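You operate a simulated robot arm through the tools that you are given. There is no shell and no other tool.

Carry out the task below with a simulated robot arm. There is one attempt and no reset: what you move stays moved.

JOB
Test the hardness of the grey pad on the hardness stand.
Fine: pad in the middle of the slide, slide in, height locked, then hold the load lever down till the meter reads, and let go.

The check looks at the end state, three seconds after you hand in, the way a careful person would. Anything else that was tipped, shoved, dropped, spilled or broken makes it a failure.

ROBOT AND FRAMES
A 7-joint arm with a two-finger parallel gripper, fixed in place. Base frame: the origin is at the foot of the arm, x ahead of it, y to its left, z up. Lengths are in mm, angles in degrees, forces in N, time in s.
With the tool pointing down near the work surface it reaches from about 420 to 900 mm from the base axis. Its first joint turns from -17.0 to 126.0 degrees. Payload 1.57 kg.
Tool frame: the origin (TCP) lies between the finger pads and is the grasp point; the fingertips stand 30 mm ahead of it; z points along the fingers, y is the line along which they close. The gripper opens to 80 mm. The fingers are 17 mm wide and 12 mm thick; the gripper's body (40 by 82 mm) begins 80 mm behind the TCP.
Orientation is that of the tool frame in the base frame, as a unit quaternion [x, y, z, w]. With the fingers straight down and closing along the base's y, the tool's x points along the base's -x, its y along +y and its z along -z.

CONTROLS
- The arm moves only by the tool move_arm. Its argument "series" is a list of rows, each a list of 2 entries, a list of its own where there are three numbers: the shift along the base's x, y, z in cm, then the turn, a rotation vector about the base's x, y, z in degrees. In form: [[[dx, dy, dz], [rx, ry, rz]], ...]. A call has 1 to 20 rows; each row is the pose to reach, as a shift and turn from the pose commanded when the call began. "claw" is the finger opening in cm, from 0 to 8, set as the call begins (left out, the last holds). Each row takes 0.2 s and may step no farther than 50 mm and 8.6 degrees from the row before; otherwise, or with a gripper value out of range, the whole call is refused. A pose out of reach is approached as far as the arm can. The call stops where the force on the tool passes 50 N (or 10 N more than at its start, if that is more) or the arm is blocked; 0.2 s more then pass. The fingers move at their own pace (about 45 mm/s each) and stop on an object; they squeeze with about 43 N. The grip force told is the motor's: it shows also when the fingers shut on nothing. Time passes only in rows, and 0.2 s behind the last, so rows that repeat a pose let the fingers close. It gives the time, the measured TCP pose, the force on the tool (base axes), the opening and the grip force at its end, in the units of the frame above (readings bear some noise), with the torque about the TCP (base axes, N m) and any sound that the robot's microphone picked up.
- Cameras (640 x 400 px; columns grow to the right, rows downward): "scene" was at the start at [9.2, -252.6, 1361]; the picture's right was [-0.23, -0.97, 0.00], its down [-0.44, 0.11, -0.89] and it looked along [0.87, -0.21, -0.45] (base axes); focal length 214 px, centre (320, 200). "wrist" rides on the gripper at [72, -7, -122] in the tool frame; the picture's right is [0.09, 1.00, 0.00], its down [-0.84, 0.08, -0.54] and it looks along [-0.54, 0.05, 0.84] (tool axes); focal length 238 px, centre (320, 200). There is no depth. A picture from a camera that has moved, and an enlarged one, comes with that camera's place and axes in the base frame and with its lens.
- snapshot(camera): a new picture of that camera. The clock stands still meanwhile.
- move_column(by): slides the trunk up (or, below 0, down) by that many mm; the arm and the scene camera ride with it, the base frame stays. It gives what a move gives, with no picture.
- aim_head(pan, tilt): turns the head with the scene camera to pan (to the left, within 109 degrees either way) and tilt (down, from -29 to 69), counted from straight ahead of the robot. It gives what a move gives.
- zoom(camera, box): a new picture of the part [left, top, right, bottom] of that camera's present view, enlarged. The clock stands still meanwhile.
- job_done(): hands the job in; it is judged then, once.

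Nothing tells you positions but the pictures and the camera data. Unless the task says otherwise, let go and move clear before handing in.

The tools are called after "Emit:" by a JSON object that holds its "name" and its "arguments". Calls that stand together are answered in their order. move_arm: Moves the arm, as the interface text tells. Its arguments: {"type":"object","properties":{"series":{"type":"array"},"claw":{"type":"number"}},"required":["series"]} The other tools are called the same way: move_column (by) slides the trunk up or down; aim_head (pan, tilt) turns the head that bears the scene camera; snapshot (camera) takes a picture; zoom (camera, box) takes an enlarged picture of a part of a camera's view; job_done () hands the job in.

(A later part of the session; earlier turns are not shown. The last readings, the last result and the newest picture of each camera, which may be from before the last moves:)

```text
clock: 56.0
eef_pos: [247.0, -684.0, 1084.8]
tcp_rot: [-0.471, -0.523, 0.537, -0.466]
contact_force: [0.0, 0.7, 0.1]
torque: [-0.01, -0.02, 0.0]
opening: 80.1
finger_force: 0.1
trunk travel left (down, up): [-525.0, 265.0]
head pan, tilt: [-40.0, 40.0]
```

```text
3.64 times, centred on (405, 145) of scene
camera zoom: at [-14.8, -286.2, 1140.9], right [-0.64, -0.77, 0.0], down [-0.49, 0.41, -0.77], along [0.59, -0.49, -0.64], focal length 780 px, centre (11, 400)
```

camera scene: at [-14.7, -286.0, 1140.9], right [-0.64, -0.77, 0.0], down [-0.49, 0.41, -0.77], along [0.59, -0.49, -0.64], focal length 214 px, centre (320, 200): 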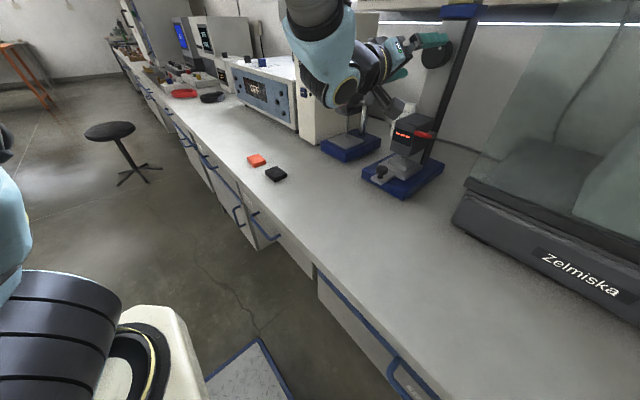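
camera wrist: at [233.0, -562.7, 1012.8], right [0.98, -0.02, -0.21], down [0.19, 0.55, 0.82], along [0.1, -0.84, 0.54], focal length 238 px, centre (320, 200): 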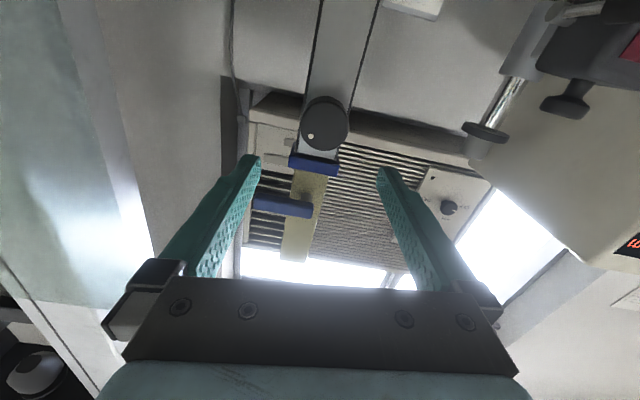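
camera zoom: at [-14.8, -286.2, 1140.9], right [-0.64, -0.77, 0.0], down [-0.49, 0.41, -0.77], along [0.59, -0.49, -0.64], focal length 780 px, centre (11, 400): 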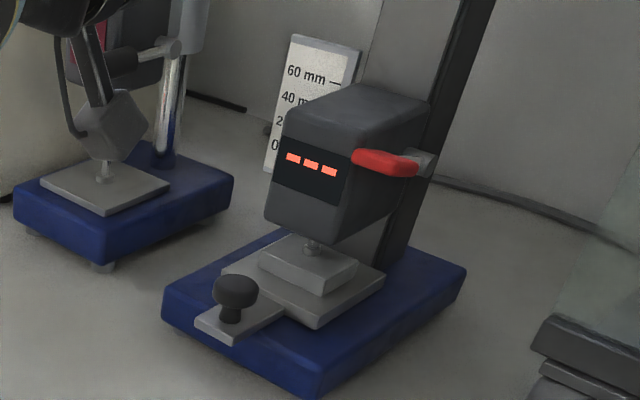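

The head appears to have dropped a bit, so the knob may actually be driving the head height. I'll look closely at the scale pointer and foot.

Emit:
{"name": "zoom", "arguments": {"camera": "scene", "box": [380, 100, 440, 170]}}

Emit:
{"name": "move_arm", "arguments": {"series": [[[0, 3, -2], [6.5, 0, 0]], [[0, 6, -4], [13, 0, 0]], [[0, 9, -6], [19.5, 0, 0]], [[0, 11, -8], [26, 0, 0]], [[0, 13, -8], [32.5, 0, 0]], [[0, 14, -8], [39, 0, 0]], [[0, 14, -8], [45, 0, 0]], [[0, 14, -8], [45, 0, 0]]]}}

Emit:
{"name": "snapshot", "arguments": {"camera": "wrist"}}

```text
5.71 times, centred on (410, 135) of scene
camera zoom: at [-14.8, -286.2, 1140.9], right [-0.64, -0.77, 0.0], down [-0.49, 0.41, -0.77], along [0.59, -0.49, -0.64], focal length 1226 px, centre (-194, 571)
```

zoom: 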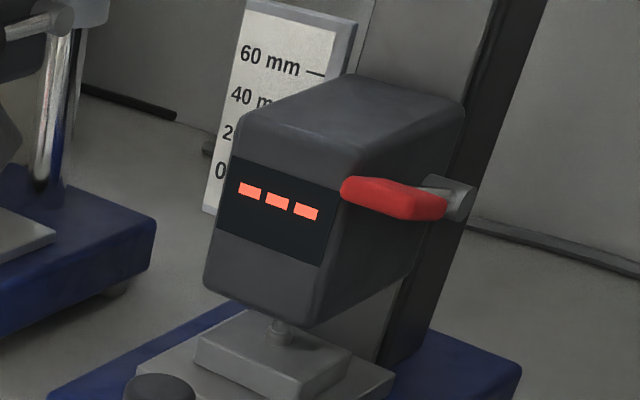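

```text
clock: 57.8
eef_pos: [248.3, -545.7, 1005.2]
tcp_rot: [0.613, 0.688, -0.295, 0.251]
contact_force: [0.6, -0.9, 0.0]
torque: [0.03, 0.01, -0.03]
opening: 79.8
finger_force: 0.0
trunk travel left (down, up): [-525.0, 265.0]
head pan, tilt: [-40.0, 40.0]
```

```text
taken
camera wrist: at [234.3, -407.0, 1041.5], right [0.98, 0.14, -0.16], down [0.19, -0.19, 0.96], along [0.1, -0.97, -0.21], focal length 238 px, centre (320, 200)
```

wrist: 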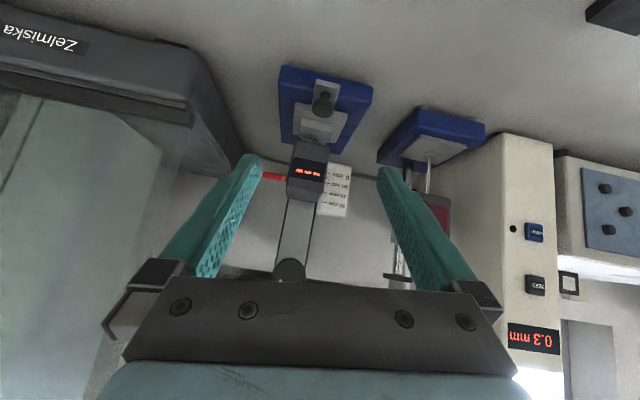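

Emit:
{"name": "zoom", "arguments": {"camera": "wrist", "box": [270, 80, 370, 180]}}

Emit:
{"name": "zoom", "arguments": {"camera": "wrist", "box": [280, 120, 360, 220]}}

Emit:
{"name": "zoom", "arguments": {"camera": "wrist", "box": [270, 190, 350, 290]}}

```text
4.00 times, centred on (320, 130) of wrist
camera zoom: at [234.3, -407.0, 1041.5], right [0.98, 0.14, -0.16], down [0.19, -0.19, 0.96], along [0.1, -0.97, -0.21], focal length 953 px, centre (320, 480)
```

zoom: 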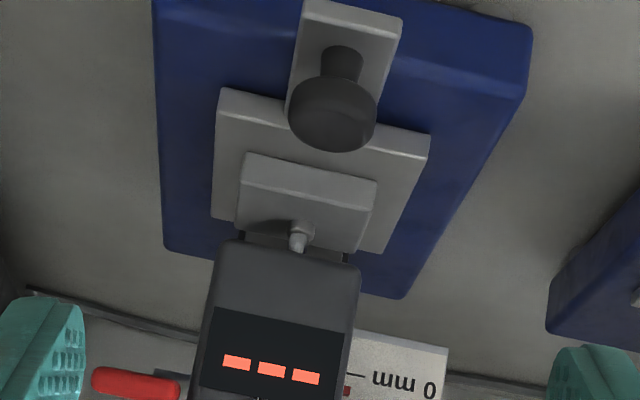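

```text
4.00 times, centred on (320, 170) of wrist
camera zoom: at [234.3, -407.0, 1041.5], right [0.98, 0.14, -0.16], down [0.19, -0.19, 0.96], along [0.1, -0.97, -0.21], focal length 953 px, centre (320, 320)
```

zoom: 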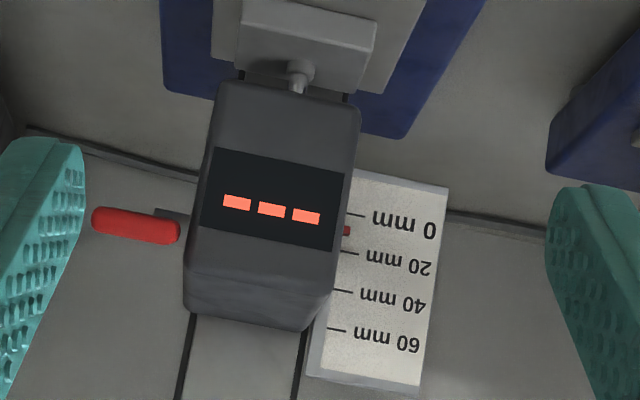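

```text
4.00 times, centred on (310, 240) of wrist
camera zoom: at [234.3, -407.0, 1041.5], right [0.98, 0.14, -0.16], down [0.19, -0.19, 0.96], along [0.1, -0.97, -0.21], focal length 953 px, centre (360, 40)
```

zoom: 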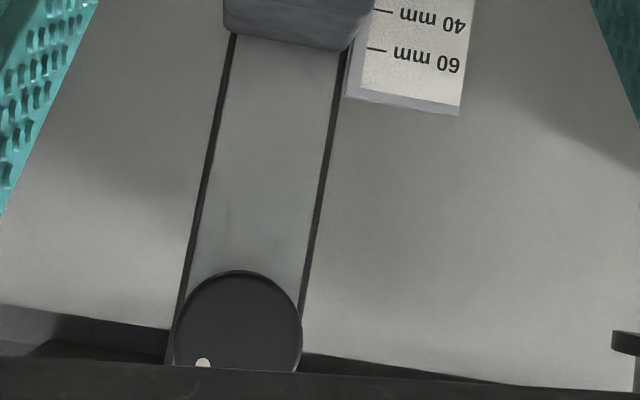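

The pointer now reads about 9 mm instead of about 19, so this knob sets the height and the lock must be something else. The yellow piece with blue bars at the top of the column needs a proper look.

Emit:
{"name": "aim_head", "arguments": {"pan": -60, "tilt": 5}}

Emit:
{"name": "snapshot", "arguments": {"camera": "scene"}}

```text
clock: 58.8
eef_pos: [248.5, -544.1, 1003.6]
tcp_rot: [0.614, 0.688, -0.296, 0.25]
contact_force: [0.1, -0.5, -0.4]
torque: [0.0, 0.03, 0.0]
opening: 79.9
finger_force: 0.1
trunk travel left (down, up): [-525.0, 265.0]
head pan, tilt: [-60.0, 5.0]
```

```text
taken
camera scene: at [-33.8, -310.8, 1196.6], right [-0.87, -0.5, 0.0], down [-0.04, 0.08, -1.0], along [0.5, -0.86, -0.09], focal length 214 px, centre (320, 200)
```

scene: 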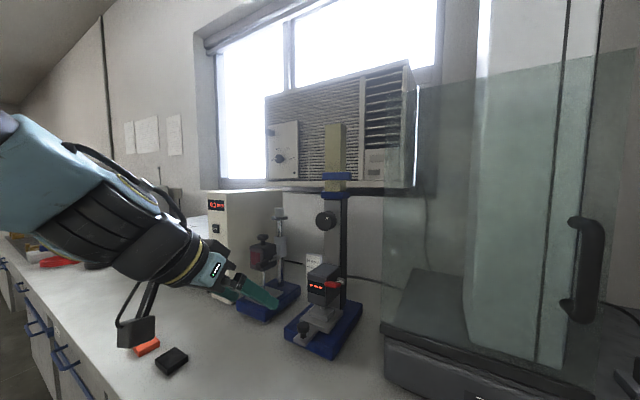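

Emit:
{"name": "zoom", "arguments": {"camera": "scene", "box": [300, 110, 380, 240]}}

Emit:
{"name": "zoom", "arguments": {"camera": "scene", "box": [280, 190, 380, 360]}}

Emit:
{"name": "zoom", "arguments": {"camera": "scene", "box": [310, 160, 360, 200]}}

```text
3.08 times, centred on (340, 175) of scene
camera zoom: at [-33.8, -310.8, 1196.6], right [-0.87, -0.5, 0.0], down [-0.04, 0.08, -1.0], along [0.5, -0.86, -0.09], focal length 660 px, centre (258, 277)
```

zoom: 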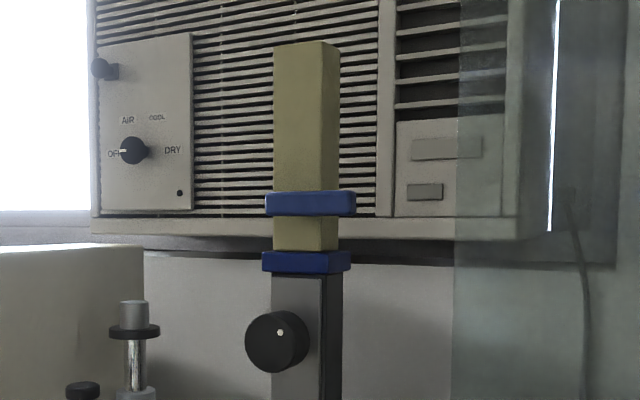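

```text
2.35 times, centred on (330, 275) of scene
camera zoom: at [-33.8, -310.8, 1196.6], right [-0.87, -0.5, 0.0], down [-0.04, 0.08, -1.0], along [0.5, -0.86, -0.09], focal length 505 px, centre (296, 24)
```

zoom: 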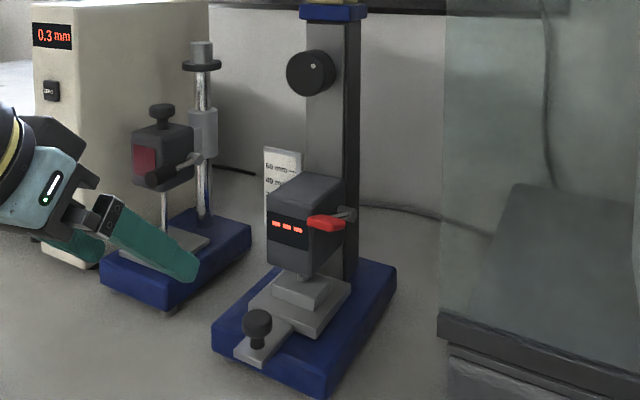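

```text
10.00 times, centred on (335, 180) of scene
camera zoom: at [-33.8, -310.8, 1196.6], right [-0.87, -0.5, 0.0], down [-0.04, 0.08, -1.0], along [0.5, -0.86, -0.09], focal length 2145 px, centre (170, 400)
```

zoom: 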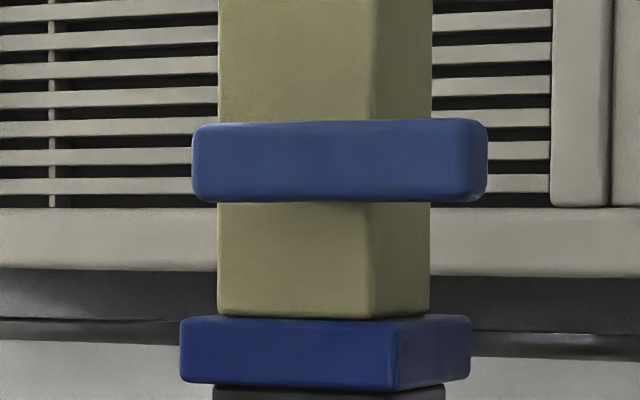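

The yellow block on the column top carries a blue bar on a pin, which looks like a clamp lever and could be the height lock. I'll raise the trunk and look at it with the wrist camera.

Emit:
{"name": "move_column", "arguments": {"by": 180}}

Emit:
{"name": "move_arm", "arguments": {"series": [[[0, -3, 0], [0, 0, 0]], [[0, -6, 0], [0, 0, 0]], [[0, -9, 0], [0, 0, 0]], [[0, -10, 0], [0, 0, 0]]]}}

Emit:
{"name": "snapshot", "arguments": {"camera": "wrist"}}

Emit:
{"name": "aim_head", "arguments": {"pan": -55, "tilt": 25}}

Emit:
{"name": "snapshot", "arguments": {"camera": "scene"}}

```text
clock: 60.8
eef_pos: [249.3, -544.5, 1183.9]
tcp_rot: [0.613, 0.689, -0.295, 0.25]
contact_force: [0.0, -0.5, -0.1]
torque: [0.01, 0.0, 0.01]
opening: 79.9
finger_force: 0.1
trunk travel left (down, up): [-705.0, 85.0]
head pan, tilt: [-60.0, 5.0]
```

```text
clock: 61.8
eef_pos: [245.7, -645.8, 1185.6]
tcp_rot: [0.613, 0.689, -0.295, 0.25]
contact_force: [-0.2, 0.6, -0.2]
torque: [-0.03, -0.01, 0.01]
opening: 79.9
finger_force: 0.1
trunk travel left (down, up): [-705.0, 85.0]
head pan, tilt: [-60.0, 5.0]
```

```text
taken
camera wrist: at [231.9, -506.8, 1221.3], right [0.98, 0.14, -0.17], down [0.19, -0.19, 0.96], along [0.1, -0.97, -0.21], focal length 238 px, centre (320, 200)
```

wrist: 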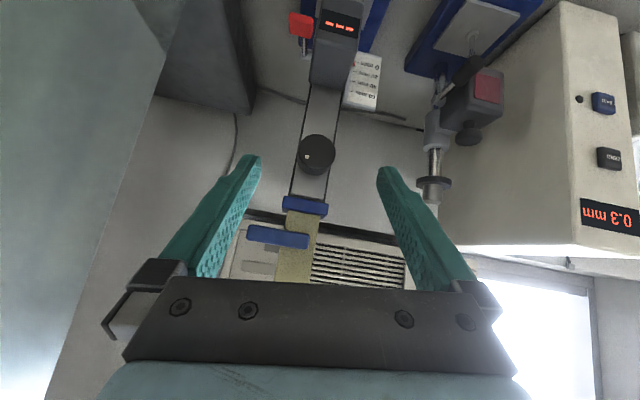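

```text
clock: 62.6
eef_pos: [247.0, -644.4, 1185.0]
tcp_rot: [0.613, 0.688, -0.296, 0.251]
contact_force: [-0.4, 0.3, 0.5]
torque: [0.02, -0.01, -0.02]
opening: 80.0
finger_force: 0.1
trunk travel left (down, up): [-705.0, 85.0]
head pan, tilt: [-55.0, 25.0]
```

```text
taken
camera scene: at [-27.0, -306.8, 1344.3], right [-0.82, -0.57, 0.0], down [-0.24, 0.35, -0.91], along [0.52, -0.74, -0.42], focal length 214 px, centre (320, 200)
```

scene: 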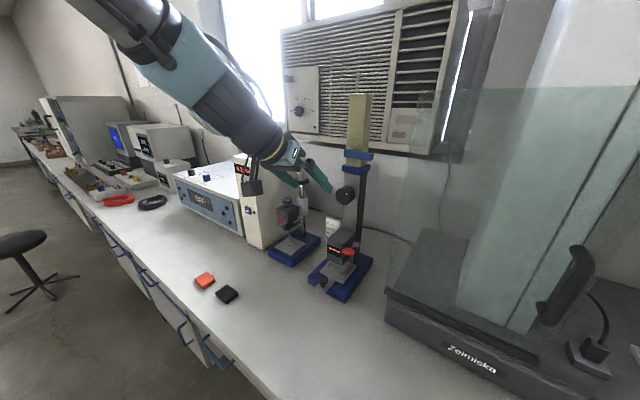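

Emit:
{"name": "zoom", "arguments": {"camera": "wrist", "box": [230, 180, 350, 280]}}

Emit:
{"name": "zoom", "arguments": {"camera": "scene", "box": [320, 80, 400, 220]}}

Emit:
{"name": "zoom", "arguments": {"camera": "scene", "box": [335, 140, 385, 180]}}

Emit:
{"name": "zoom", "arguments": {"camera": "wrist", "box": [270, 0, 400, 120]}}

```text
4.00 times, centred on (290, 230) of wrist
camera zoom: at [232.0, -506.6, 1221.2], right [0.98, 0.14, -0.16], down [0.19, -0.19, 0.96], along [0.1, -0.97, -0.21], focal length 953 px, centre (440, 80)
```

zoom: 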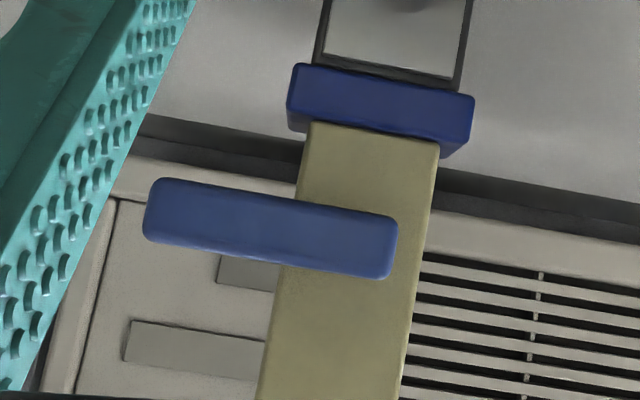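

```text
2.86 times, centred on (360, 150) of scene
camera zoom: at [-27.0, -306.8, 1344.3], right [-0.82, -0.57, 0.0], down [-0.24, 0.35, -0.91], along [0.52, -0.74, -0.42], focal length 613 px, centre (206, 343)
```

zoom: 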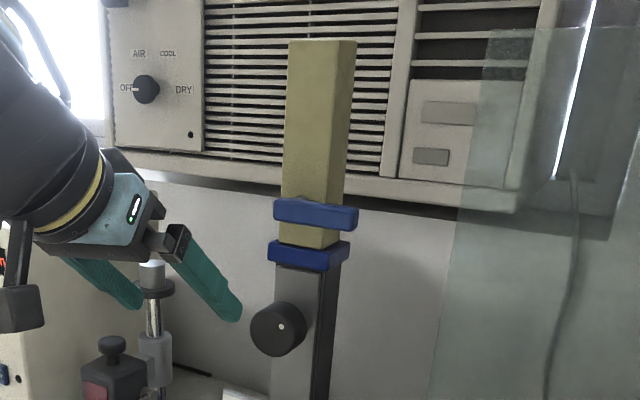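

```text
10.00 times, centred on (360, 160) of scene
camera zoom: at [-27.0, -306.8, 1344.3], right [-0.82, -0.57, 0.0], down [-0.24, 0.35, -0.91], along [0.52, -0.74, -0.42], focal length 2145 px, centre (-80, 600)
```

zoom: 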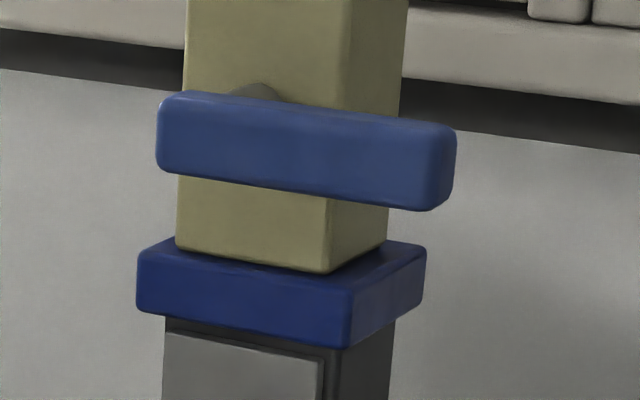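

```text
3.33 times, centred on (335, 60) of wrist
camera zoom: at [232.0, -506.6, 1221.2], right [0.98, 0.14, -0.16], down [0.19, -0.19, 0.96], along [0.1, -0.97, -0.21], focal length 794 px, centre (270, 667)
```

zoom: 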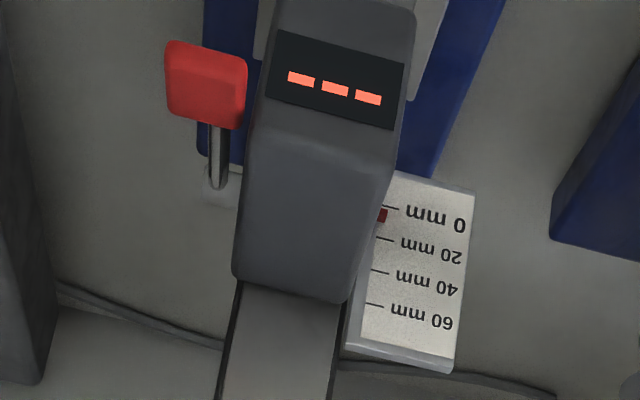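

The blue bar is a lever pivoted on the yellow post, pointing to -x. That must be the height lock. Before locking I want to know the foot-to-pad gap, so I'll take a low frontal look.

Emit:
{"name": "move_column", "arguments": {"by": -180}}

Emit:
{"name": "move_arm", "arguments": {"series": [[[0.2, 0, -4], [0, 0, 0]], [[0.2, -1, -8], [0, 0, 0]], [[0.2, -2.5, -11], [0, 0, 0]], [[0.2, -3.5, -12], [0, 0, 0]], [[0.2, -3.5, -12], [0, 0, 0]]]}}

Emit:
{"name": "snapshot", "arguments": {"camera": "wrist"}}

Emit:
{"name": "zoom", "arguments": {"camera": "wrist", "box": [260, 80, 380, 200]}}

```text
clock: 64.6
eef_pos: [246.1, -644.4, 1005.5]
tcp_rot: [0.613, 0.689, -0.295, 0.251]
contact_force: [0.2, -0.4, 0.2]
torque: [-0.01, -0.01, 0.03]
opening: 79.7
finger_force: 0.0
trunk travel left (down, up): [-525.0, 265.0]
head pan, tilt: [-55.0, 25.0]
```

```text
clock: 65.8
eef_pos: [248.5, -676.8, 883.9]
tcp_rot: [0.613, 0.689, -0.295, 0.251]
contact_force: [1.1, -0.2, -0.2]
torque: [0.02, 0.0, 0.02]
opening: 80.2
finger_force: 0.0
trunk travel left (down, up): [-525.0, 265.0]
head pan, tilt: [-55.0, 25.0]
```

```text
taken
camera wrist: at [234.5, -539.9, 920.8], right [0.98, 0.14, -0.16], down [0.19, -0.19, 0.96], along [0.1, -0.97, -0.21], focal length 238 px, centre (320, 200)
```

wrist: 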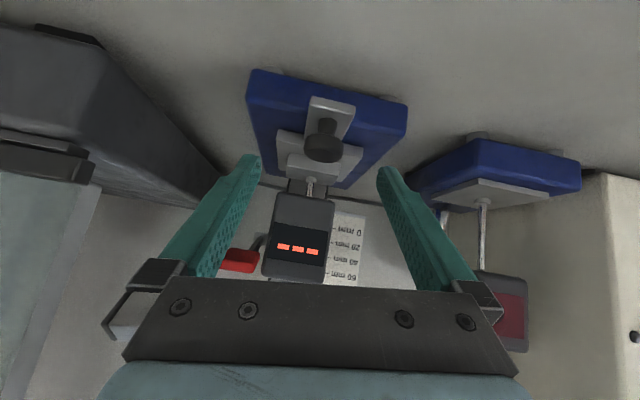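

```text
3.33 times, centred on (320, 140) of wrist
camera zoom: at [234.5, -539.9, 920.8], right [0.98, 0.14, -0.16], down [0.19, -0.19, 0.96], along [0.1, -0.97, -0.21], focal length 794 px, centre (320, 400)
```

zoom: 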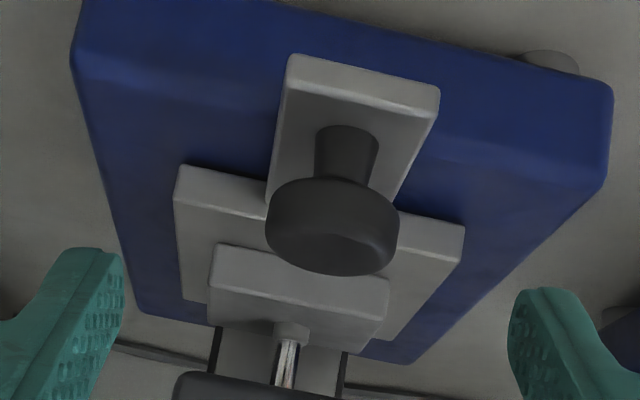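

Emit:
{"name": "zoom", "arguments": {"camera": "wrist", "box": [290, 145, 340, 205]}}

Emit:
{"name": "zoom", "arguments": {"camera": "wrist", "box": [310, 200, 370, 285]}}

Emit:
{"name": "snapshot", "arguments": {"camera": "scene"}}

```text
6.67 times, centred on (315, 175) of wrist
camera zoom: at [234.5, -539.9, 920.8], right [0.98, 0.14, -0.16], down [0.19, -0.19, 0.96], along [0.1, -0.97, -0.21], focal length 1589 px, centre (353, 367)
```

zoom: 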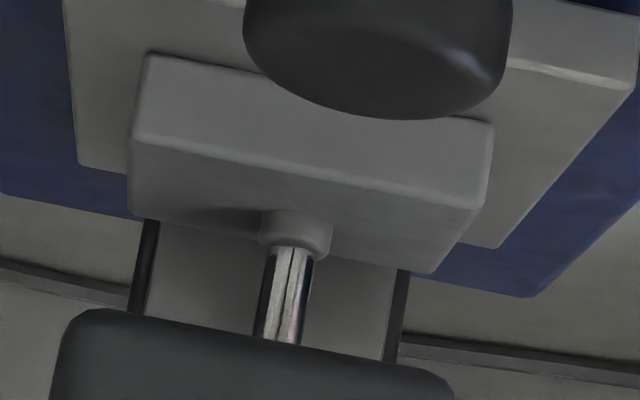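

```text
4.71 times, centred on (340, 242) of wrist
camera zoom: at [234.5, -539.9, 920.8], right [0.98, 0.14, -0.16], down [0.19, -0.19, 0.96], along [0.1, -0.97, -0.21], focal length 1122 px, centre (226, 0)
```

zoom: 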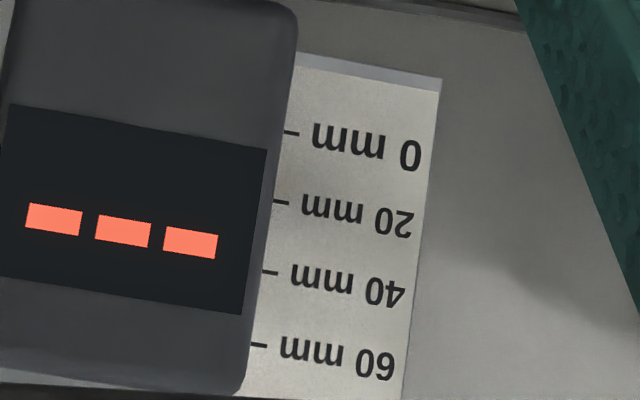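

```text
taken
camera scene: at [-27.0, -306.7, 1164.2], right [-0.82, -0.57, 0.0], down [-0.24, 0.35, -0.91], along [0.52, -0.74, -0.42], focal length 214 px, centre (320, 200)
```

scene: 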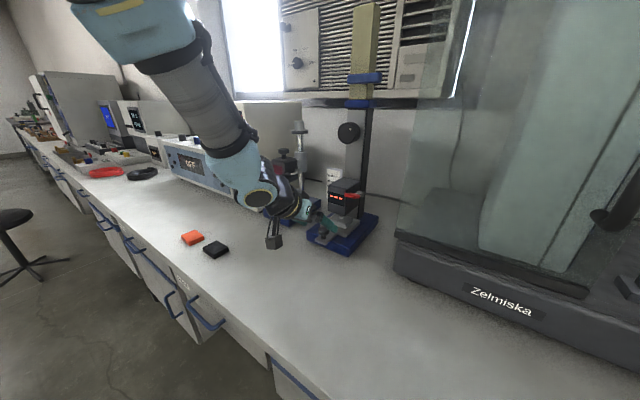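

The foot is about 2–3 mm above the pad, which is a sensible working height. Now to the lock lever, a bar running from x≈178 to 260 at y≈-835, z≈1211 with its pivot near x≈248. I'll raise the trunk and bring closed fingers horizontally above its free end.

Emit:
{"name": "move_column", "arguments": {"by": 150}}

Emit:
{"name": "move_arm", "arguments": {"series": [[[0, 0, 3], [-6, 0, 0]], [[-1, -0.5, 6], [-12, 0, 0]], [[-2, -1, 9], [-18, 0, 0]], [[-3, -1.5, 12], [-24, 0, 0]], [[-4, -2, 15], [-30, 0, 0]], [[-5, -2.5, 18], [-37, 0, 0]], [[-5.8, -3, 20.8], [-45, 0, 0]], [[-5.8, -3, 20.8], [-45, 0, 0]]], "claw": 0}}

Emit:
{"name": "snapshot", "arguments": {"camera": "wrist"}}

Emit:
{"name": "aim_head", "arguments": {"pan": -55, "tilt": 20}}

Emit:
{"name": "snapshot", "arguments": {"camera": "scene"}}

```text
clock: 67.6
eef_pos: [248.5, -678.9, 1034.6]
tcp_rot: [0.613, 0.689, -0.295, 0.251]
contact_force: [0.7, -0.5, -0.3]
torque: [-0.02, -0.01, -0.03]
opening: 79.8
finger_force: 0.1
trunk travel left (down, up): [-675.0, 115.0]
head pan, tilt: [-55.0, 25.0]
```

```text
clock: 69.4
eef_pos: [204.8, -712.1, 1243.4]
tcp_rot: [-0.473, -0.521, 0.539, -0.463]
contact_force: [-0.2, 0.3, -0.2]
torque: [0.03, -0.06, 0.01]
opening: 0.2
finger_force: 21.3
out of reach, approached as far as the arm can: row 7, 8
trunk travel left (down, up): [-675.0, 115.0]
head pan, tilt: [-55.0, 25.0]
```

```text
taken
camera wrist: at [191.1, -588.7, 1173.5], right [0.98, -0.03, -0.21], down [0.19, 0.54, 0.82], along [0.09, -0.84, 0.54], focal length 238 px, centre (320, 200)
```

wrist: 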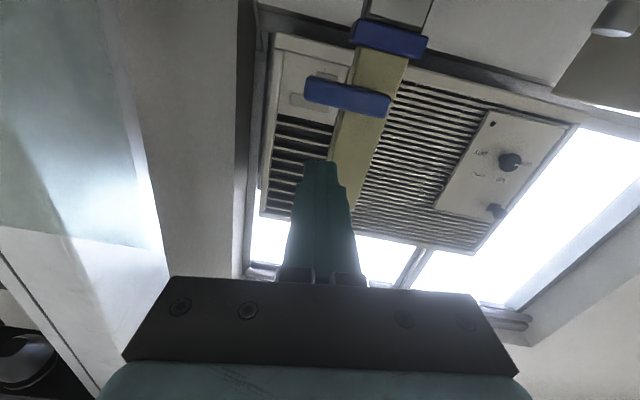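

```text
clock: 70.0
eef_pos: [204.1, -711.8, 1244.6]
tcp_rot: [-0.473, -0.522, 0.538, -0.463]
contact_force: [0.4, 0.4, 0.3]
torque: [0.03, 0.0, 0.01]
opening: 0.0
finger_force: 21.5
trunk travel left (down, up): [-675.0, 115.0]
head pan, tilt: [-55.0, 20.0]
```

```text
taken
camera scene: at [-26.4, -307.6, 1322.3], right [-0.82, -0.57, 0.0], down [-0.2, 0.28, -0.94], along [0.54, -0.77, -0.34], focal length 214 px, centre (320, 200)
```

scene: 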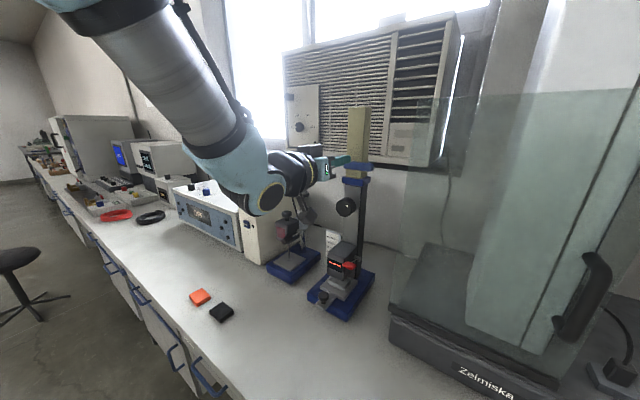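

The bar's position is confirmed from this view (ends at x≈179 and 259, z≈1209). I'll move the fingertips over its free end.

Emit:
{"name": "move_arm", "arguments": {"series": [[[-0.4, -3, 0], [0, 0, 0]], [[-0.8, -6, 0], [0, 0, 0]], [[-1.2, -8.5, 0], [0, 0, 0]], [[-1.4, -10.1, 0], [0, 0, 0]], [[-1.4, -10.1, 0], [0, 0, 0]]]}}

Emit:
{"name": "snapshot", "arguments": {"camera": "wrist"}}

Emit:
{"name": "zoom", "arguments": {"camera": "scene", "box": [290, 110, 400, 210]}}

```text
clock: 71.2
eef_pos: [191.1, -807.2, 1255.3]
tcp_rot: [-0.474, -0.522, 0.538, -0.463]
contact_force: [0.5, -0.1, -0.1]
torque: [0.0, -0.01, 0.01]
opening: 0.3
finger_force: 21.6
out of reach, approached as far as the arm can: row 2, 3, 4, 5
trunk travel left (down, up): [-675.0, 115.0]
head pan, tilt: [-55.0, 20.0]
```

```text
taken
camera wrist: at [177.4, -684.6, 1184.6], right [0.98, -0.03, -0.21], down [0.19, 0.54, 0.82], along [0.09, -0.84, 0.53], focal length 238 px, centre (320, 200)
```

wrist: 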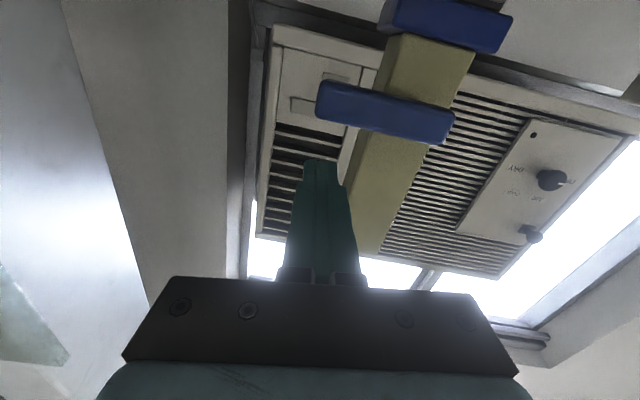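

```text
4.00 times, centred on (345, 160) of scene
camera zoom: at [-26.4, -307.6, 1322.3], right [-0.82, -0.57, 0.0], down [-0.2, 0.28, -0.94], along [0.54, -0.77, -0.34], focal length 858 px, centre (220, 360)
```

zoom: 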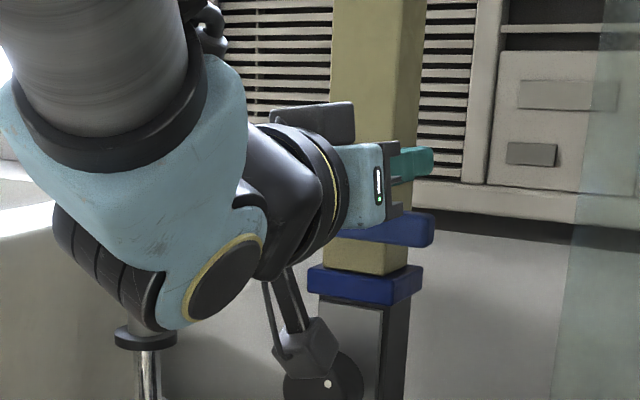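

Emit:
{"name": "move_arm", "arguments": {"series": [[[0, -0.3, -0.7], [0, 0, 0]], [[0, -0.6, -1.4], [0, 0, 0]], [[0, -0.6, -2.0], [0, 0, 0]], [[0, -0.6, -2.0], [0, 0, 0]]]}}

Emit:
{"name": "snapshot", "arguments": {"camera": "wrist"}}

```text
clock: 72.2
eef_pos: [193.6, -807.8, 1247.5]
tcp_rot: [-0.473, -0.522, 0.538, -0.463]
contact_force: [-0.3, 1.3, 0.8]
torque: [0.02, 0.0, 0.01]
opening: 0.1
finger_force: 21.2
out of reach, approached as far as the arm can: row 2, 3, 4
trunk travel left (down, up): [-675.0, 115.0]
head pan, tilt: [-55.0, 20.0]
```

```text
taken
camera wrist: at [180.7, -684.6, 1176.5], right [0.98, -0.03, -0.21], down [0.19, 0.54, 0.82], along [0.09, -0.84, 0.54], focal length 238 px, centre (320, 200)
```

wrist: 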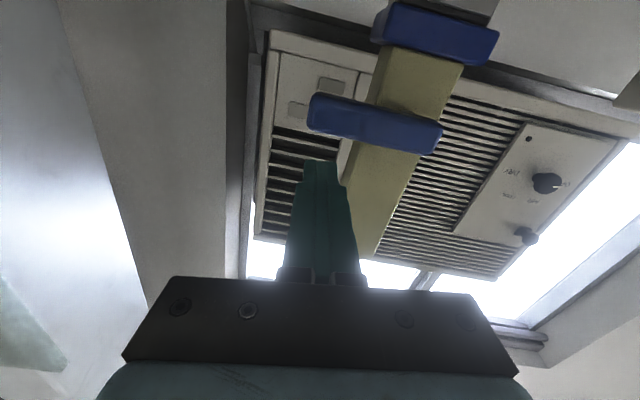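

This pose is near the arm's limits. I'll back out and use a 45°-down tool attitude for pushing the lever instead.

Emit:
{"name": "move_arm", "arguments": {"series": [[[0, 3, 0], [0, 0, 0]], [[0, 6, 0], [0, 0, 0]], [[0, 9, 0], [0, 0, 0]], [[0, 10, 1], [7.5, 0, 0]], [[0, 10, 2], [15, 0, 0]], [[0, 10, 2.5], [22.5, 0, 0]], [[0, 10, 3], [30, 0, 0]], [[0, 10, 3.5], [37.5, 0, 0]], [[0, 10, 3.5], [45, 0, 0]], [[0, 10, 3.5], [45, 0, 0]]]}}

Emit:
{"name": "snapshot", "arguments": {"camera": "wrist"}}

```text
clock: 74.4
eef_pos: [193.9, -706.8, 1281.2]
tcp_rot: [0.612, 0.689, -0.297, 0.25]
contact_force: [1.4, 0.1, 0.3]
torque: [-0.02, 0.01, -0.02]
opening: 0.0
finger_force: 21.6
out of reach, approached as far as the arm can: row 1, 2, 3, 7, 8
trunk travel left (down, up): [-675.0, 115.0]
head pan, tilt: [-55.0, 20.0]
```

```text
taken
camera wrist: at [179.7, -569.9, 1317.7], right [0.98, 0.14, -0.17], down [0.19, -0.19, 0.96], along [0.1, -0.97, -0.21], focal length 238 px, centre (320, 200)
```

wrist: 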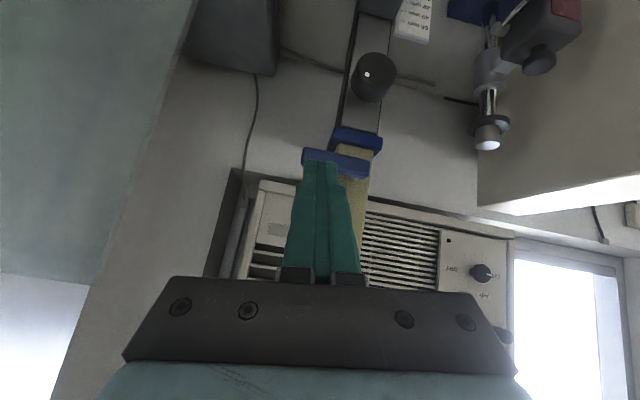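

This attitude works well. I'll move over the lever's free end.

Emit:
{"name": "move_arm", "arguments": {"series": [[[0, -3.5, -0.5], [0, 0, 0]], [[-0.2, -7, -1], [0, 0, 0]], [[-0.4, -10, -1.3], [0, 0, 0]], [[-0.4, -12, -1.3], [0, 0, 0]], [[-0.4, -12, -1.3], [0, 0, 0]]]}}

Emit:
{"name": "snapshot", "arguments": {"camera": "wrist"}}

Emit:
{"name": "zoom", "arguments": {"camera": "scene", "box": [290, 100, 400, 200]}}

```text
clock: 75.6
eef_pos: [189.4, -828.4, 1267.0]
tcp_rot: [0.612, 0.689, -0.295, 0.25]
contact_force: [0.6, 0.6, -0.3]
torque: [0.0, -0.03, 0.01]
opening: 0.0
finger_force: 21.9
trunk travel left (down, up): [-675.0, 115.0]
head pan, tilt: [-55.0, 20.0]
```

```text
taken
camera wrist: at [175.3, -690.9, 1303.1], right [0.98, 0.14, -0.17], down [0.19, -0.19, 0.96], along [0.1, -0.97, -0.21], focal length 238 px, centre (320, 200)
```

wrist: 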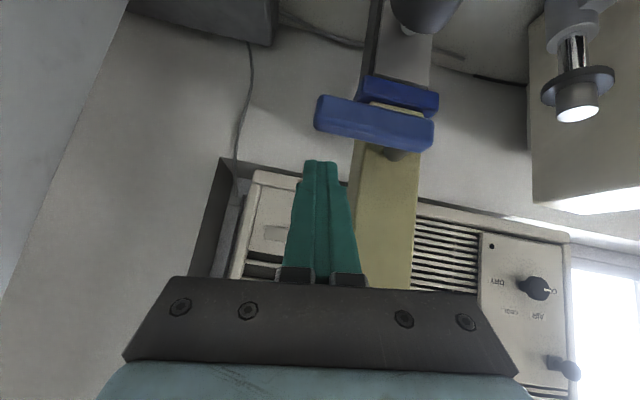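

```text
4.00 times, centred on (345, 150) of scene
camera zoom: at [-26.4, -307.6, 1322.3], right [-0.82, -0.57, 0.0], down [-0.2, 0.28, -0.94], along [0.54, -0.77, -0.34], focal length 858 px, centre (220, 400)
```

zoom: 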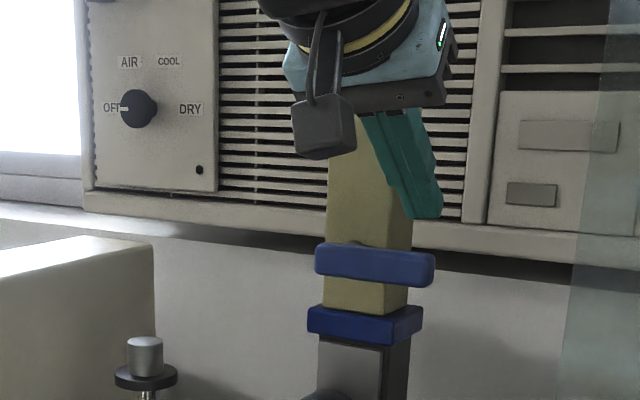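

The fingertips hang right above the free end. I'll press down gently to test the direction.

Emit:
{"name": "move_arm", "arguments": {"series": [[[0, 0, -0.8], [0, 0, 0]], [[0, 0, -1.4], [0, 0, 0]], [[0, 0, -1.8], [0, 0, 0]], [[0, 0, -2.2], [0, 0, 0]], [[0, 0, -2.6], [0, 0, 0]]]}}

Emit:
{"name": "snapshot", "arguments": {"camera": "wrist"}}

Emit:
{"name": "zoom", "arguments": {"camera": "scene", "box": [290, 100, 400, 200]}}

```text
clock: 76.8
eef_pos: [189.4, -827.9, 1243.5]
tcp_rot: [0.613, 0.689, -0.295, 0.25]
contact_force: [-1.5, 0.0, 0.1]
torque: [0.0, -0.02, 0.0]
opening: 0.0
finger_force: 20.6
trunk travel left (down, up): [-675.0, 115.0]
head pan, tilt: [-55.0, 20.0]
```

```text
taken
camera wrist: at [174.3, -690.8, 1278.6], right [0.98, 0.14, -0.17], down [0.19, -0.19, 0.96], along [0.1, -0.97, -0.21], focal length 238 px, centre (320, 200)
```

wrist: 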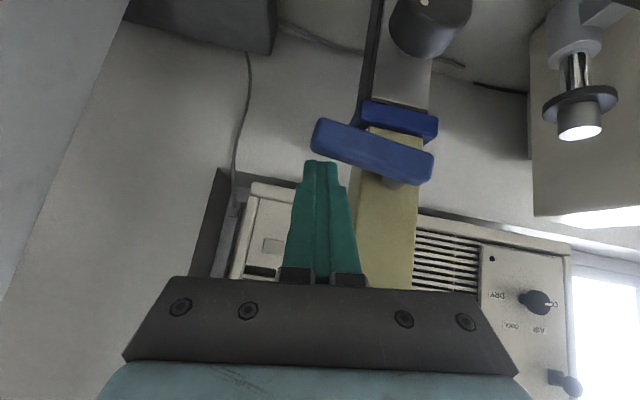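

```text
4.00 times, centred on (345, 150) of scene
camera zoom: at [-26.5, -307.6, 1322.3], right [-0.82, -0.57, 0.0], down [-0.2, 0.28, -0.94], along [0.54, -0.77, -0.34], focal length 858 px, centre (220, 400)
```

zoom: 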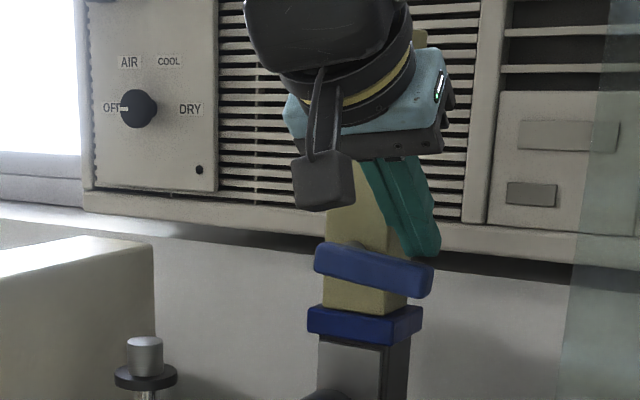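

The lever swings down freely, so I'll follow the arc downward.

Emit:
{"name": "move_arm", "arguments": {"series": [[[-0.1, 0, -0.7], [0, 0, 0]], [[-0.2, 0, -1.4], [0, 0, 0]], [[-0.3, 0, -2.0], [0, 0, 0]], [[-0.3, 0, -2.6], [0, 0, 0]], [[-0.2, 0, -3.3], [0, 0, 0]], [[0, 0, -4], [0, 0, 0]]]}}

Emit:
{"name": "snapshot", "arguments": {"camera": "wrist"}}

Emit:
{"name": "zoom", "arguments": {"camera": "scene", "box": [290, 100, 400, 200]}}

```text
clock: 78.2
eef_pos: [189.7, -825.9, 1202.9]
tcp_rot: [0.613, 0.689, -0.295, 0.25]
contact_force: [-0.4, -0.3, 1.0]
torque: [0.0, 0.03, 0.0]
opening: 0.0
finger_force: 21.1
trunk travel left (down, up): [-675.0, 115.0]
head pan, tilt: [-55.0, 20.0]
```

```text
taken
camera wrist: at [175.1, -689.3, 1239.5], right [0.98, 0.14, -0.16], down [0.19, -0.19, 0.96], along [0.1, -0.97, -0.21], focal length 238 px, centre (320, 200)
```

wrist: 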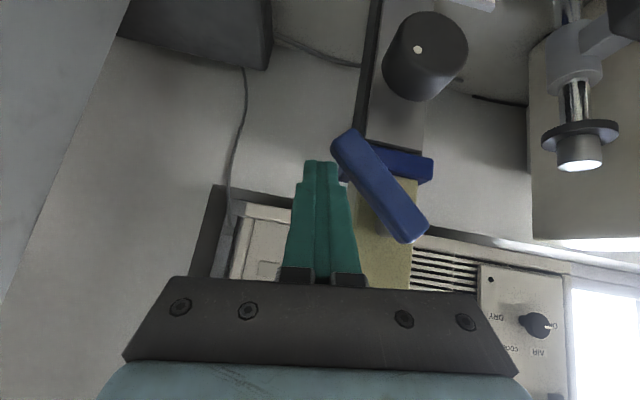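

```text
4.00 times, centred on (345, 150) of scene
camera zoom: at [-26.4, -307.6, 1322.3], right [-0.82, -0.57, 0.0], down [-0.2, 0.28, -0.94], along [0.54, -0.77, -0.34], focal length 858 px, centre (220, 400)
```

zoom: 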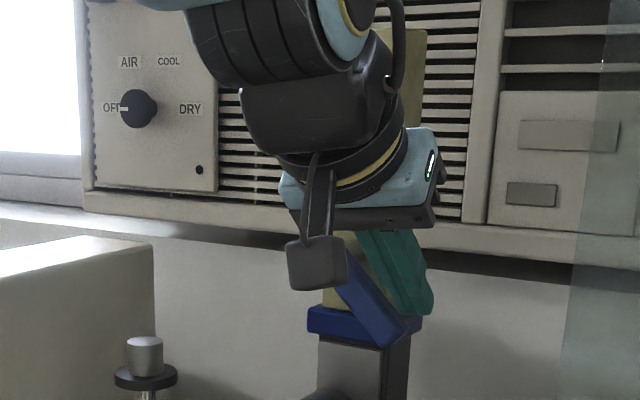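

About 50° so far. I'll continue around toward vertical.

Emit:
{"name": "move_arm", "arguments": {"series": [[[0.4, 0, -0.6], [0, 0, 0]], [[0.8, 0, -1.1], [0, 0, 0]], [[1.3, 0, -1.5], [0, 0, 0]], [[1.8, 0, -1.8], [0, 0, 0]], [[2.3, 0, -2.1], [0, 0, 0]], [[2.8, 0, -2.3], [0, 0, 0]]]}}

Emit:
{"name": "snapshot", "arguments": {"camera": "wrist"}}

Emit:
{"name": "zoom", "arguments": {"camera": "scene", "box": [290, 100, 400, 200]}}

```text
clock: 79.7
eef_pos: [202.5, -827.5, 1188.6]
tcp_rot: [0.616, 0.682, -0.304, 0.251]
contact_force: [-14.2, 10.0, 12.0]
torque: [0.08, 0.27, -0.13]
opening: 0.2
finger_force: 21.2
trunk travel left (down, up): [-675.0, 115.0]
head pan, tilt: [-55.0, 20.0]
stopped in row 6: the force on the tool passed its limit at 53 N (the readings are from after the stop); the commanded pose is now the measured one
```

```text
taken
camera wrist: at [190.2, -688.9, 1222.8], right [0.98, 0.12, -0.17], down [0.19, -0.18, 0.97], along [0.08, -0.98, -0.2], focal length 238 px, centre (320, 200)
```

wrist: 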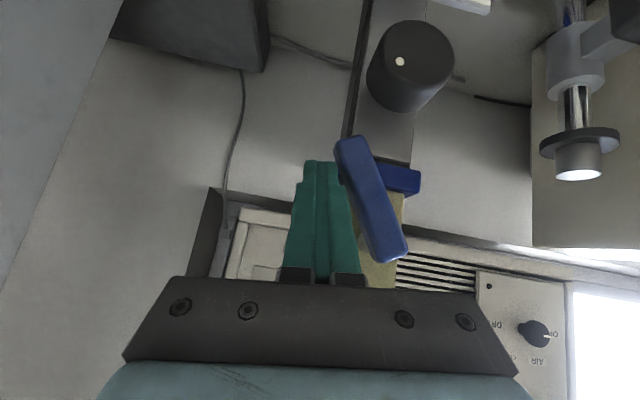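

```text
4.00 times, centred on (345, 150) of scene
camera zoom: at [-27.5, -306.4, 1322.4], right [-0.82, -0.57, 0.0], down [-0.2, 0.28, -0.94], along [0.54, -0.77, -0.34], focal length 858 px, centre (220, 400)
```

zoom: 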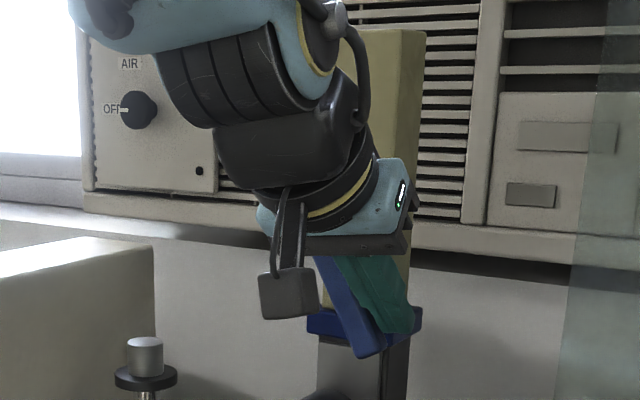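

It hit a firm stop with the lever about 65° down. I'll back off slightly to check whether the lever itself is at its stop or the finger was touching the cap.

Emit:
{"name": "move_arm", "arguments": {"series": [[[-0.8, 0, 0.3], [0, 0, 0]], [[-1.5, 0.4, 0.3], [0, 0, 0]], [[-2, 2, 0.3], [0, 0, 0]], [[-2, 5, 0.3], [0, 0, 0]], [[-2, 8, 0.3], [0, 0, 0]]]}}

Emit:
{"name": "snapshot", "arguments": {"camera": "wrist"}}

Emit:
{"name": "zoom", "arguments": {"camera": "wrist", "box": [300, 100, 440, 240]}}

Emit:
{"name": "zoom", "arguments": {"camera": "scene", "box": [320, 130, 400, 200]}}

```text
clock: 80.9
eef_pos: [186.8, -747.3, 1186.8]
tcp_rot: [0.615, 0.684, -0.302, 0.249]
contact_force: [0.5, -1.0, -0.2]
torque: [0.0, -0.03, -0.02]
opening: 0.1
finger_force: 21.2
trunk travel left (down, up): [-675.0, 115.0]
head pan, tilt: [-55.0, 20.0]
```

```text
taken
camera wrist: at [174.9, -608.4, 1222.6], right [0.98, 0.12, -0.17], down [0.19, -0.18, 0.96], along [0.09, -0.98, -0.2], focal length 238 px, centre (320, 200)
```

wrist: 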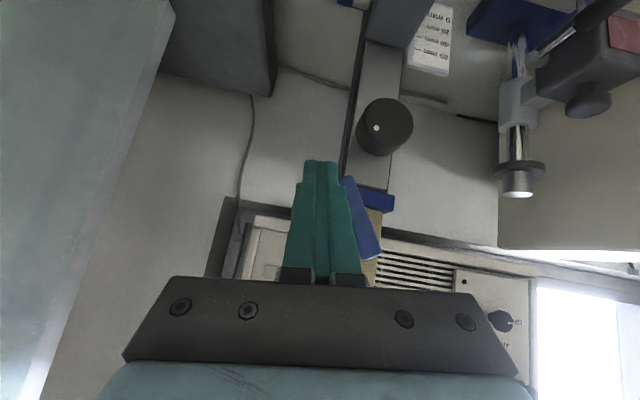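

```text
2.86 times, centred on (370, 170) of wrist
camera zoom: at [174.9, -608.4, 1222.6], right [0.98, 0.12, -0.17], down [0.19, -0.18, 0.96], along [0.09, -0.98, -0.2], focal length 681 px, centre (177, 286)
```

zoom: 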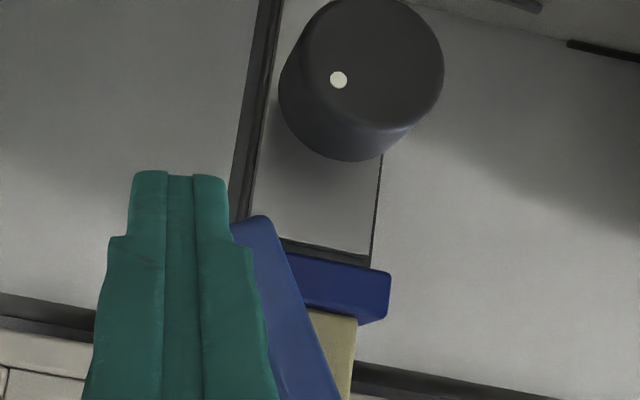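

```text
5.71 times, centred on (360, 165) of scene
camera zoom: at [-26.4, -308.1, 1322.2], right [-0.82, -0.57, 0.0], down [-0.2, 0.28, -0.94], along [0.54, -0.77, -0.34], focal length 1226 px, centre (91, 400)
```

zoom: 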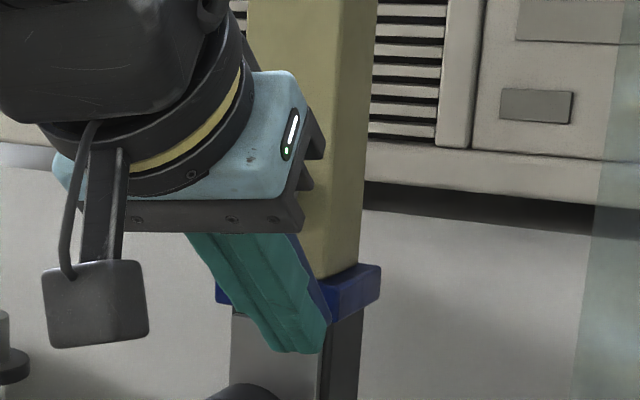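

Emit:
{"name": "move_arm", "arguments": {"series": [[[0, 2, 3], [0, 0, 0]], [[0, 4, 6], [0, 0, 0]], [[0, 4, 9], [0, 0, 0]], [[0, 4, 9], [0, 0, 0]]]}}

Emit:
{"name": "zoom", "arguments": {"camera": "wrist", "box": [280, 0, 440, 160]}}

Emit:
{"name": "zoom", "arguments": {"camera": "scene", "box": [320, 130, 400, 220]}}

```text
clock: 81.9
eef_pos: [186.5, -707.6, 1279.4]
tcp_rot: [0.615, 0.684, -0.303, 0.25]
contact_force: [0.0, -0.8, 0.5]
torque: [0.03, -0.01, 0.0]
opening: 0.0
finger_force: 21.2
trunk travel left (down, up): [-675.0, 115.0]
head pan, tilt: [-55.0, 20.0]
```

```text
2.50 times, centred on (360, 80) of wrist
camera zoom: at [174.2, -568.8, 1313.6], right [0.98, 0.12, -0.17], down [0.19, -0.18, 0.96], along [0.09, -0.98, -0.2], focal length 596 px, centre (220, 500)
```

zoom: 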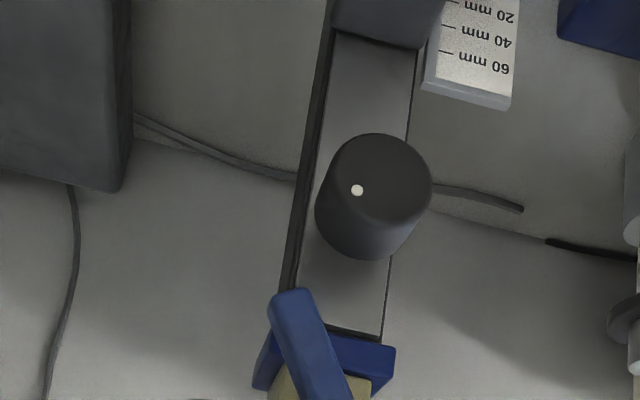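

```text
4.44 times, centred on (360, 175) of scene
camera zoom: at [-26.4, -307.6, 1322.3], right [-0.82, -0.57, 0.0], down [-0.2, 0.28, -0.94], along [0.54, -0.77, -0.34], focal length 953 px, centre (142, 311)
```

zoom: 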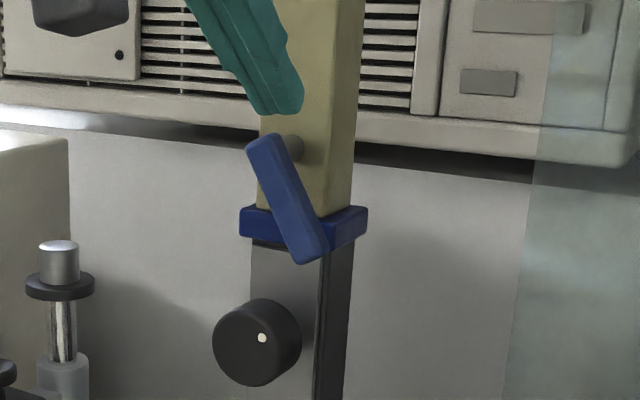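

The lever rests about 60° down. To be sure that's its own stop and not my finger on the cap, I'll push it again higher up, clear of the cap.

Emit:
{"name": "move_arm", "arguments": {"series": [[[-0.5, -3, -2], [0, 0, 0]], [[-0.5, -6, -4], [0, 0, 0]], [[-0.5, -9, -6.5], [0, 0, 0]], [[-0.5, -12, -8.0], [0, 0, 0]], [[0.2, -12, -8.0], [0, 0, 0]], [[0.9, -12, -8.0], [0, 0, 0]]]}}

Emit:
{"name": "snapshot", "arguments": {"camera": "wrist"}}

```text
clock: 83.3
eef_pos: [196.4, -829.0, 1198.0]
tcp_rot: [0.615, 0.683, -0.303, 0.25]
contact_force: [0.3, 0.2, -0.7]
torque: [0.01, -0.05, 0.01]
opening: 0.2
finger_force: 21.5
trunk travel left (down, up): [-675.0, 115.0]
head pan, tilt: [-55.0, 20.0]
```

```text
taken
camera wrist: at [184.6, -690.4, 1233.3], right [0.98, 0.12, -0.17], down [0.19, -0.18, 0.96], along [0.09, -0.98, -0.2], focal length 238 px, centre (320, 200)
```

wrist: 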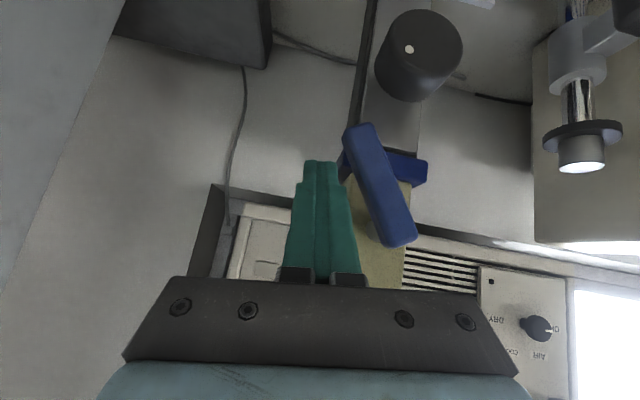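

Emit:
{"name": "move_arm", "arguments": {"series": [[[0.4, 0, 0], [0, 0, 0]], [[0.8, 0, 0], [0, 0, 0]], [[1.1, 0, 0], [0, 0, 0]], [[1.4, 0, 0], [0, 0, 0]], [[1.7, 0, 0], [0, 0, 0]]]}}

Emit:
{"name": "snapshot", "arguments": {"camera": "wrist"}}

```text
clock: 84.5
eef_pos: [206.9, -827.6, 1198.5]
tcp_rot: [0.616, 0.683, -0.302, 0.249]
contact_force: [-19.0, 2.5, -2.8]
torque: [0.11, 0.52, -0.29]
opening: 0.0
finger_force: 21.3
trunk travel left (down, up): [-675.0, 115.0]
head pan, tilt: [-55.0, 20.0]
```

```text
taken
camera wrist: at [195.4, -688.9, 1233.2], right [0.98, 0.12, -0.17], down [0.19, -0.18, 0.96], along [0.08, -0.98, -0.2], focal length 238 px, centre (320, 200)
```

wrist: 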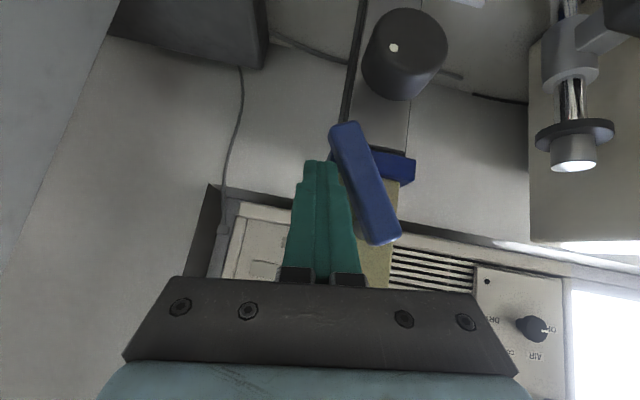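

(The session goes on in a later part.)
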